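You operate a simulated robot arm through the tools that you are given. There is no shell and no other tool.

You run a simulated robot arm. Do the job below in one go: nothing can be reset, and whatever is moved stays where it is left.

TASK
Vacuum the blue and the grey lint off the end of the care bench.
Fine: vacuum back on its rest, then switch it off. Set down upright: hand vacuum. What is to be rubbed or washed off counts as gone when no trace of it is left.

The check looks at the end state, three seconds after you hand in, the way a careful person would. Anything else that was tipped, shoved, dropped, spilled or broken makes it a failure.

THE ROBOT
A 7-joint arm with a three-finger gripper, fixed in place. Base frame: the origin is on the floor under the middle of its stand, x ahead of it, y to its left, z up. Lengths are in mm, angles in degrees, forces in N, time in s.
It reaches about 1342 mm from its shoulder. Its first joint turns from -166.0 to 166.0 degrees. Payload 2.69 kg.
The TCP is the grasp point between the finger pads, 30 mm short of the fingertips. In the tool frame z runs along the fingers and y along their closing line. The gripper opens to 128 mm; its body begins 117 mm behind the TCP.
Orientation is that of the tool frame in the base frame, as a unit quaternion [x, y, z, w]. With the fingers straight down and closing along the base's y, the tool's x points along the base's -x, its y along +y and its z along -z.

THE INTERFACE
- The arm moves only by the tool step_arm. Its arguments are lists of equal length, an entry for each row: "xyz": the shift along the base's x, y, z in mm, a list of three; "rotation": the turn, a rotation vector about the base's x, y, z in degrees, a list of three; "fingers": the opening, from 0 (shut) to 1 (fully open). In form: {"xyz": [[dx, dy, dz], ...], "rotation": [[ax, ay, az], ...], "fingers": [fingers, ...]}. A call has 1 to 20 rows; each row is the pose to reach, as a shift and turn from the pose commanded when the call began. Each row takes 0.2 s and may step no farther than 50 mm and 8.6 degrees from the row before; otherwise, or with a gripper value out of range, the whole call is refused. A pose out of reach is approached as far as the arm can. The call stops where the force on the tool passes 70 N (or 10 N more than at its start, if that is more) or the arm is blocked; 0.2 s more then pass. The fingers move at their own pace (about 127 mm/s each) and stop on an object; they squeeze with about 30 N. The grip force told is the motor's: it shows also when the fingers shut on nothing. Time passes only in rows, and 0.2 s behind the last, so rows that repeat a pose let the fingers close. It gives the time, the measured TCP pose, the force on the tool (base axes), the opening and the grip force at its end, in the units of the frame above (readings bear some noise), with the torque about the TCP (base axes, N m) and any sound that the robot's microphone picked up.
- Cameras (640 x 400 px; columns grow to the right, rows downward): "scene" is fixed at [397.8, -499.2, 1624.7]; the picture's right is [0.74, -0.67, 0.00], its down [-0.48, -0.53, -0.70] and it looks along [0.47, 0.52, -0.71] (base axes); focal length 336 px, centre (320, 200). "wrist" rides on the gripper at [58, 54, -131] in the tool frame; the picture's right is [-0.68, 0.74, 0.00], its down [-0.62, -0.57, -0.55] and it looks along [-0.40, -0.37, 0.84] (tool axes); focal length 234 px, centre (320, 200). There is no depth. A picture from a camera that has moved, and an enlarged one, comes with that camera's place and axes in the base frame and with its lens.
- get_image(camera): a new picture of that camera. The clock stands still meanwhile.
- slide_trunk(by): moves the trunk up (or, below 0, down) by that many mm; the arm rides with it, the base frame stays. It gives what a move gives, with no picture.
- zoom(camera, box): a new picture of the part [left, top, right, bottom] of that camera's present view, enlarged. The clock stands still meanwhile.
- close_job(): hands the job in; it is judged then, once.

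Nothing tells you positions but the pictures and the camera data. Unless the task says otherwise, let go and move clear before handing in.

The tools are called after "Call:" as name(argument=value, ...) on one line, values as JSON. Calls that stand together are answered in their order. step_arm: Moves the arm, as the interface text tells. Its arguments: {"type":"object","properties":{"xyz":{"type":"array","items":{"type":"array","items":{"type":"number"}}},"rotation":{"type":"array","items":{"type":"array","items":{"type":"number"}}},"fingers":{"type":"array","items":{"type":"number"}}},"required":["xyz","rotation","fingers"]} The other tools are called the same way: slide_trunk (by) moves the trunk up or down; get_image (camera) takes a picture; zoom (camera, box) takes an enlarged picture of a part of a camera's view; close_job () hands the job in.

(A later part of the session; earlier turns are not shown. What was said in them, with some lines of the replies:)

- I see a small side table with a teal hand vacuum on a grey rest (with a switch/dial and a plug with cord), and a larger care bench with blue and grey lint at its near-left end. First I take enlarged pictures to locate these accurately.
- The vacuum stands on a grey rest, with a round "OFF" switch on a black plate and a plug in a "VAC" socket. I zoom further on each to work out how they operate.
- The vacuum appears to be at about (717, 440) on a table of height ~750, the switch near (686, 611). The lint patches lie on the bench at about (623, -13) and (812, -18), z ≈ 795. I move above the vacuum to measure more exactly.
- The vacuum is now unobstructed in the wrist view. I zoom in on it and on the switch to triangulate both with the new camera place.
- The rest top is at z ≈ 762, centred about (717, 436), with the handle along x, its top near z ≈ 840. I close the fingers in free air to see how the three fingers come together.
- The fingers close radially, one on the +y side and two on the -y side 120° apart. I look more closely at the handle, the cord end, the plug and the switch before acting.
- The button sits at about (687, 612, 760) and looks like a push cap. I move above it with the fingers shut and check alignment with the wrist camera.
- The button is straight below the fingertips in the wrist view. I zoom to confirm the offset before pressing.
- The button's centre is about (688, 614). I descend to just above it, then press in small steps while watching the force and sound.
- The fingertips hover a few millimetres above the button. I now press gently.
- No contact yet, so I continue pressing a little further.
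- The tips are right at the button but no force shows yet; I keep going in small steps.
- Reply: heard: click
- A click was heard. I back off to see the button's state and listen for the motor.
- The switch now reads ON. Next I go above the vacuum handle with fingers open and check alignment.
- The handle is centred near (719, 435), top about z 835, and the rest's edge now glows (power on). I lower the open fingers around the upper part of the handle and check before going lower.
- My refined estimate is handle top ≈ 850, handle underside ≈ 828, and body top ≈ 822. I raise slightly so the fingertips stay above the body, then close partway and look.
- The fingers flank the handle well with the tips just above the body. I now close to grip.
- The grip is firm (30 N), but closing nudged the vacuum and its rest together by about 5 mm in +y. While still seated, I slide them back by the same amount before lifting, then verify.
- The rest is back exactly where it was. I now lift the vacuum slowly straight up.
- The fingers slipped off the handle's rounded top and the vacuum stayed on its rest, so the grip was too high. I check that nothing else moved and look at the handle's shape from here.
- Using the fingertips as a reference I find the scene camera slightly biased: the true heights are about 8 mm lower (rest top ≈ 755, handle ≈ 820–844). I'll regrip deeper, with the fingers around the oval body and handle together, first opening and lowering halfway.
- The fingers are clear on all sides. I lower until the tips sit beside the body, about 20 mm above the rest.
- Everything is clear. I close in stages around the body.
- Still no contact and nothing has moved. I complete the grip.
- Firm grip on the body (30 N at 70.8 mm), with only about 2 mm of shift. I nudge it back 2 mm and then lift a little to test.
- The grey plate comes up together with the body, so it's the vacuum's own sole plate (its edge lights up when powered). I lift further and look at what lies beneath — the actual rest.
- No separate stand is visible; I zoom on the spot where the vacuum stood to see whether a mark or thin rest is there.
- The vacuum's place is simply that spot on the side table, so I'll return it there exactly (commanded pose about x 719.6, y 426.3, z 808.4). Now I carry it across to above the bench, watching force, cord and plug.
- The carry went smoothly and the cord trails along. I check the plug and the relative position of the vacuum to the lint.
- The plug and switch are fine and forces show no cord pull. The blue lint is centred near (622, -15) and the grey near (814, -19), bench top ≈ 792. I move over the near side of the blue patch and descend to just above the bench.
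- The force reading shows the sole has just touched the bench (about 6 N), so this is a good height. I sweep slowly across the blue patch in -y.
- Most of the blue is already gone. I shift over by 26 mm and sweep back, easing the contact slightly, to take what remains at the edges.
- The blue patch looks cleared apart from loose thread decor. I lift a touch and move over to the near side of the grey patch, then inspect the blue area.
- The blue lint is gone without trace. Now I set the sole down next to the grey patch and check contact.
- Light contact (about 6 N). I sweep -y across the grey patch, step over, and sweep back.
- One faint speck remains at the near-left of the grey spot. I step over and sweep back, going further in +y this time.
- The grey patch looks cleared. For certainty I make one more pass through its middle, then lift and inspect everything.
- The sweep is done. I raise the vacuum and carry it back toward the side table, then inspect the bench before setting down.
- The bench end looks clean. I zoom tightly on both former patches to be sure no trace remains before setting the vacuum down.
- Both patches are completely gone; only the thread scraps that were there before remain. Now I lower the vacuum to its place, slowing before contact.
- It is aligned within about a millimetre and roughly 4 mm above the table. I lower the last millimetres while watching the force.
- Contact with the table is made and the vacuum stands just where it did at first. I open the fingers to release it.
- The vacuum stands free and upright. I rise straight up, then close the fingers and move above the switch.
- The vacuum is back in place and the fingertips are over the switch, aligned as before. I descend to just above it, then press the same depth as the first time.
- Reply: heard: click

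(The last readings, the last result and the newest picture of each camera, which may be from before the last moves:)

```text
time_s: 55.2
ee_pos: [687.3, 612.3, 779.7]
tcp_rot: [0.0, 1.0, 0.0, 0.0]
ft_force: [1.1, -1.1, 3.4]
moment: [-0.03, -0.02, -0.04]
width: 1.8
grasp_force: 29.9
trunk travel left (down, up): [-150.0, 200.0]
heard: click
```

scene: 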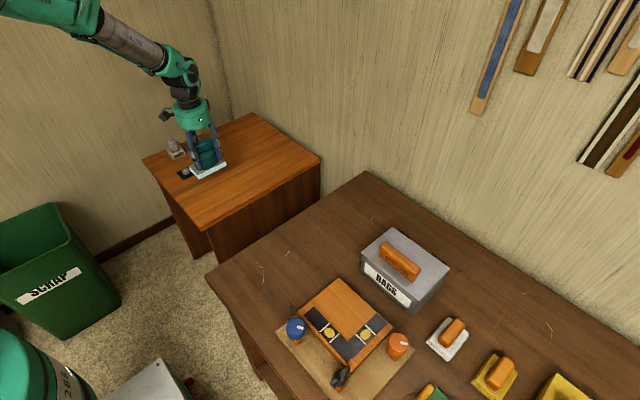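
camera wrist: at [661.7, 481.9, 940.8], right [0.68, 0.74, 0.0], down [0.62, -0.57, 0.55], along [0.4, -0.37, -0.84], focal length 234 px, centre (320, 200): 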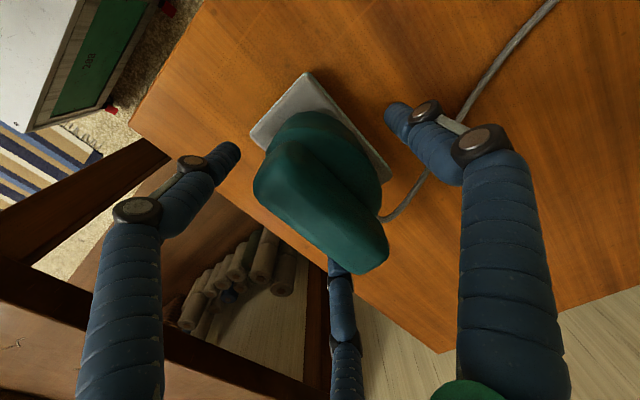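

The click was heard. I rise clear and check that the switch reads OFF.

Call:
step_arm(xyz=[[0, 0, 10], [0, 0, 40], [0, 0, 80], [0, 0, 120], [0, 0, 160], [0, 0, 200], [0, 0, 240], [0, 0, 240]], rotation=[[0, 0, 0], [0, 0, 0], [0, 0, 0], [0, 0, 0], [0, 0, 0], [0, 0, 0], [0, 0, 0], [0, 0, 0]], fingers=[0, 0, 0, 0, 0, 0, 0.3, 0.3])

Call:
get_image(camera="scene")

Call:
zoom(camera="scene", box=[150, 120, 250, 210])

Call:
zoom(camera="scene", box=[196, 158, 236, 206])

```text
time_s: 57.0
ee_pos: [688.1, 613.3, 1020.6]
tcp_rot: [0.0, 1.0, 0.001, 0.0]
ft_force: [0.2, -0.3, 1.1]
moment: [0.02, -0.05, -0.02]
width: 38.4
grasp_force: 0.0
trunk travel left (down, up): [-150.0, 200.0]
```

```text
taken
```

scene: 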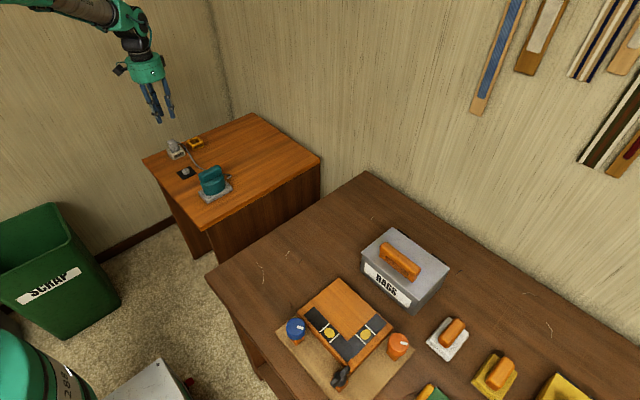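

```text
4.44 times, centred on (200, 165) of scene
camera zoom: at [397.8, -499.2, 1624.7], right [0.74, -0.67, 0.0], down [-0.48, -0.53, -0.7], along [0.47, 0.52, -0.71], focal length 1491 px, centre (853, 356)
```

zoom: 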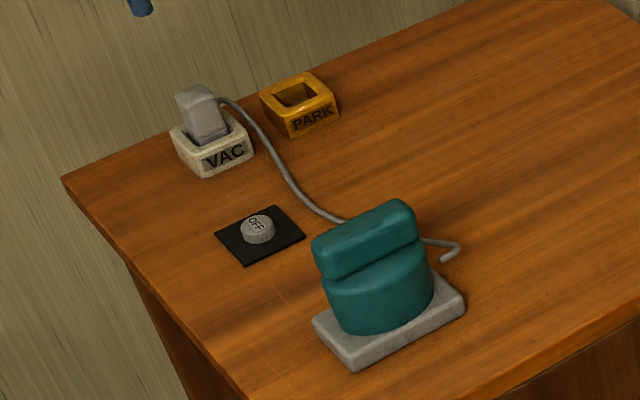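

```text
8.33 times, centred on (216, 182) of scene
camera zoom: at [397.8, -499.2, 1624.7], right [0.74, -0.67, 0.0], down [-0.48, -0.53, -0.7], along [0.47, 0.52, -0.71], focal length 2796 px, centre (1187, 350)
```

zoom: 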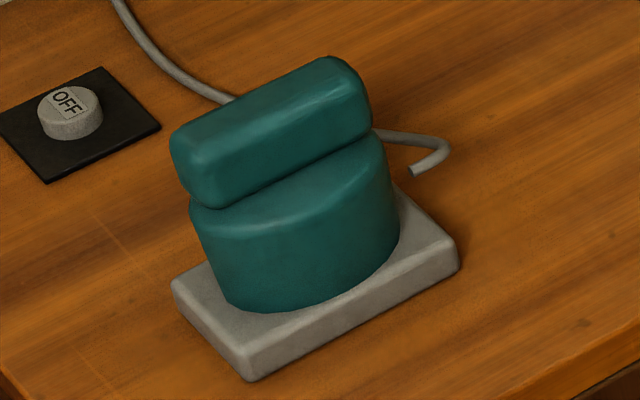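

The switch reads OFF and the vacuum stands upright where it began, with its sole no longer lit. Both lint patches are gone, nothing else has moved, and the arm is clear, so I hand in.

Call:
close_job()

```text
The job is handed in.
```

The blue and grey lint is gone from the end of the care bench. Close-up pictures of both spots showed no trace left.

- **Vacuum:** it stands upright in the spot where it started, to within about a millimetre. I saw no separate stand under it, so I took that spot on the side table to be its rest.
- **Switch:** I switched it off after setting the vacuum down. It reads OFF.
- **First grip:** on the first try the fingers nudged the vacuum about 5 mm and slipped off its handle. It did not tip. I slid it back, then gripped it lower around the body.
- **Left alone:** a few loose threads are still on the bench. They were there before I began and were not part of the job. From the camera, nothing else looked moved.
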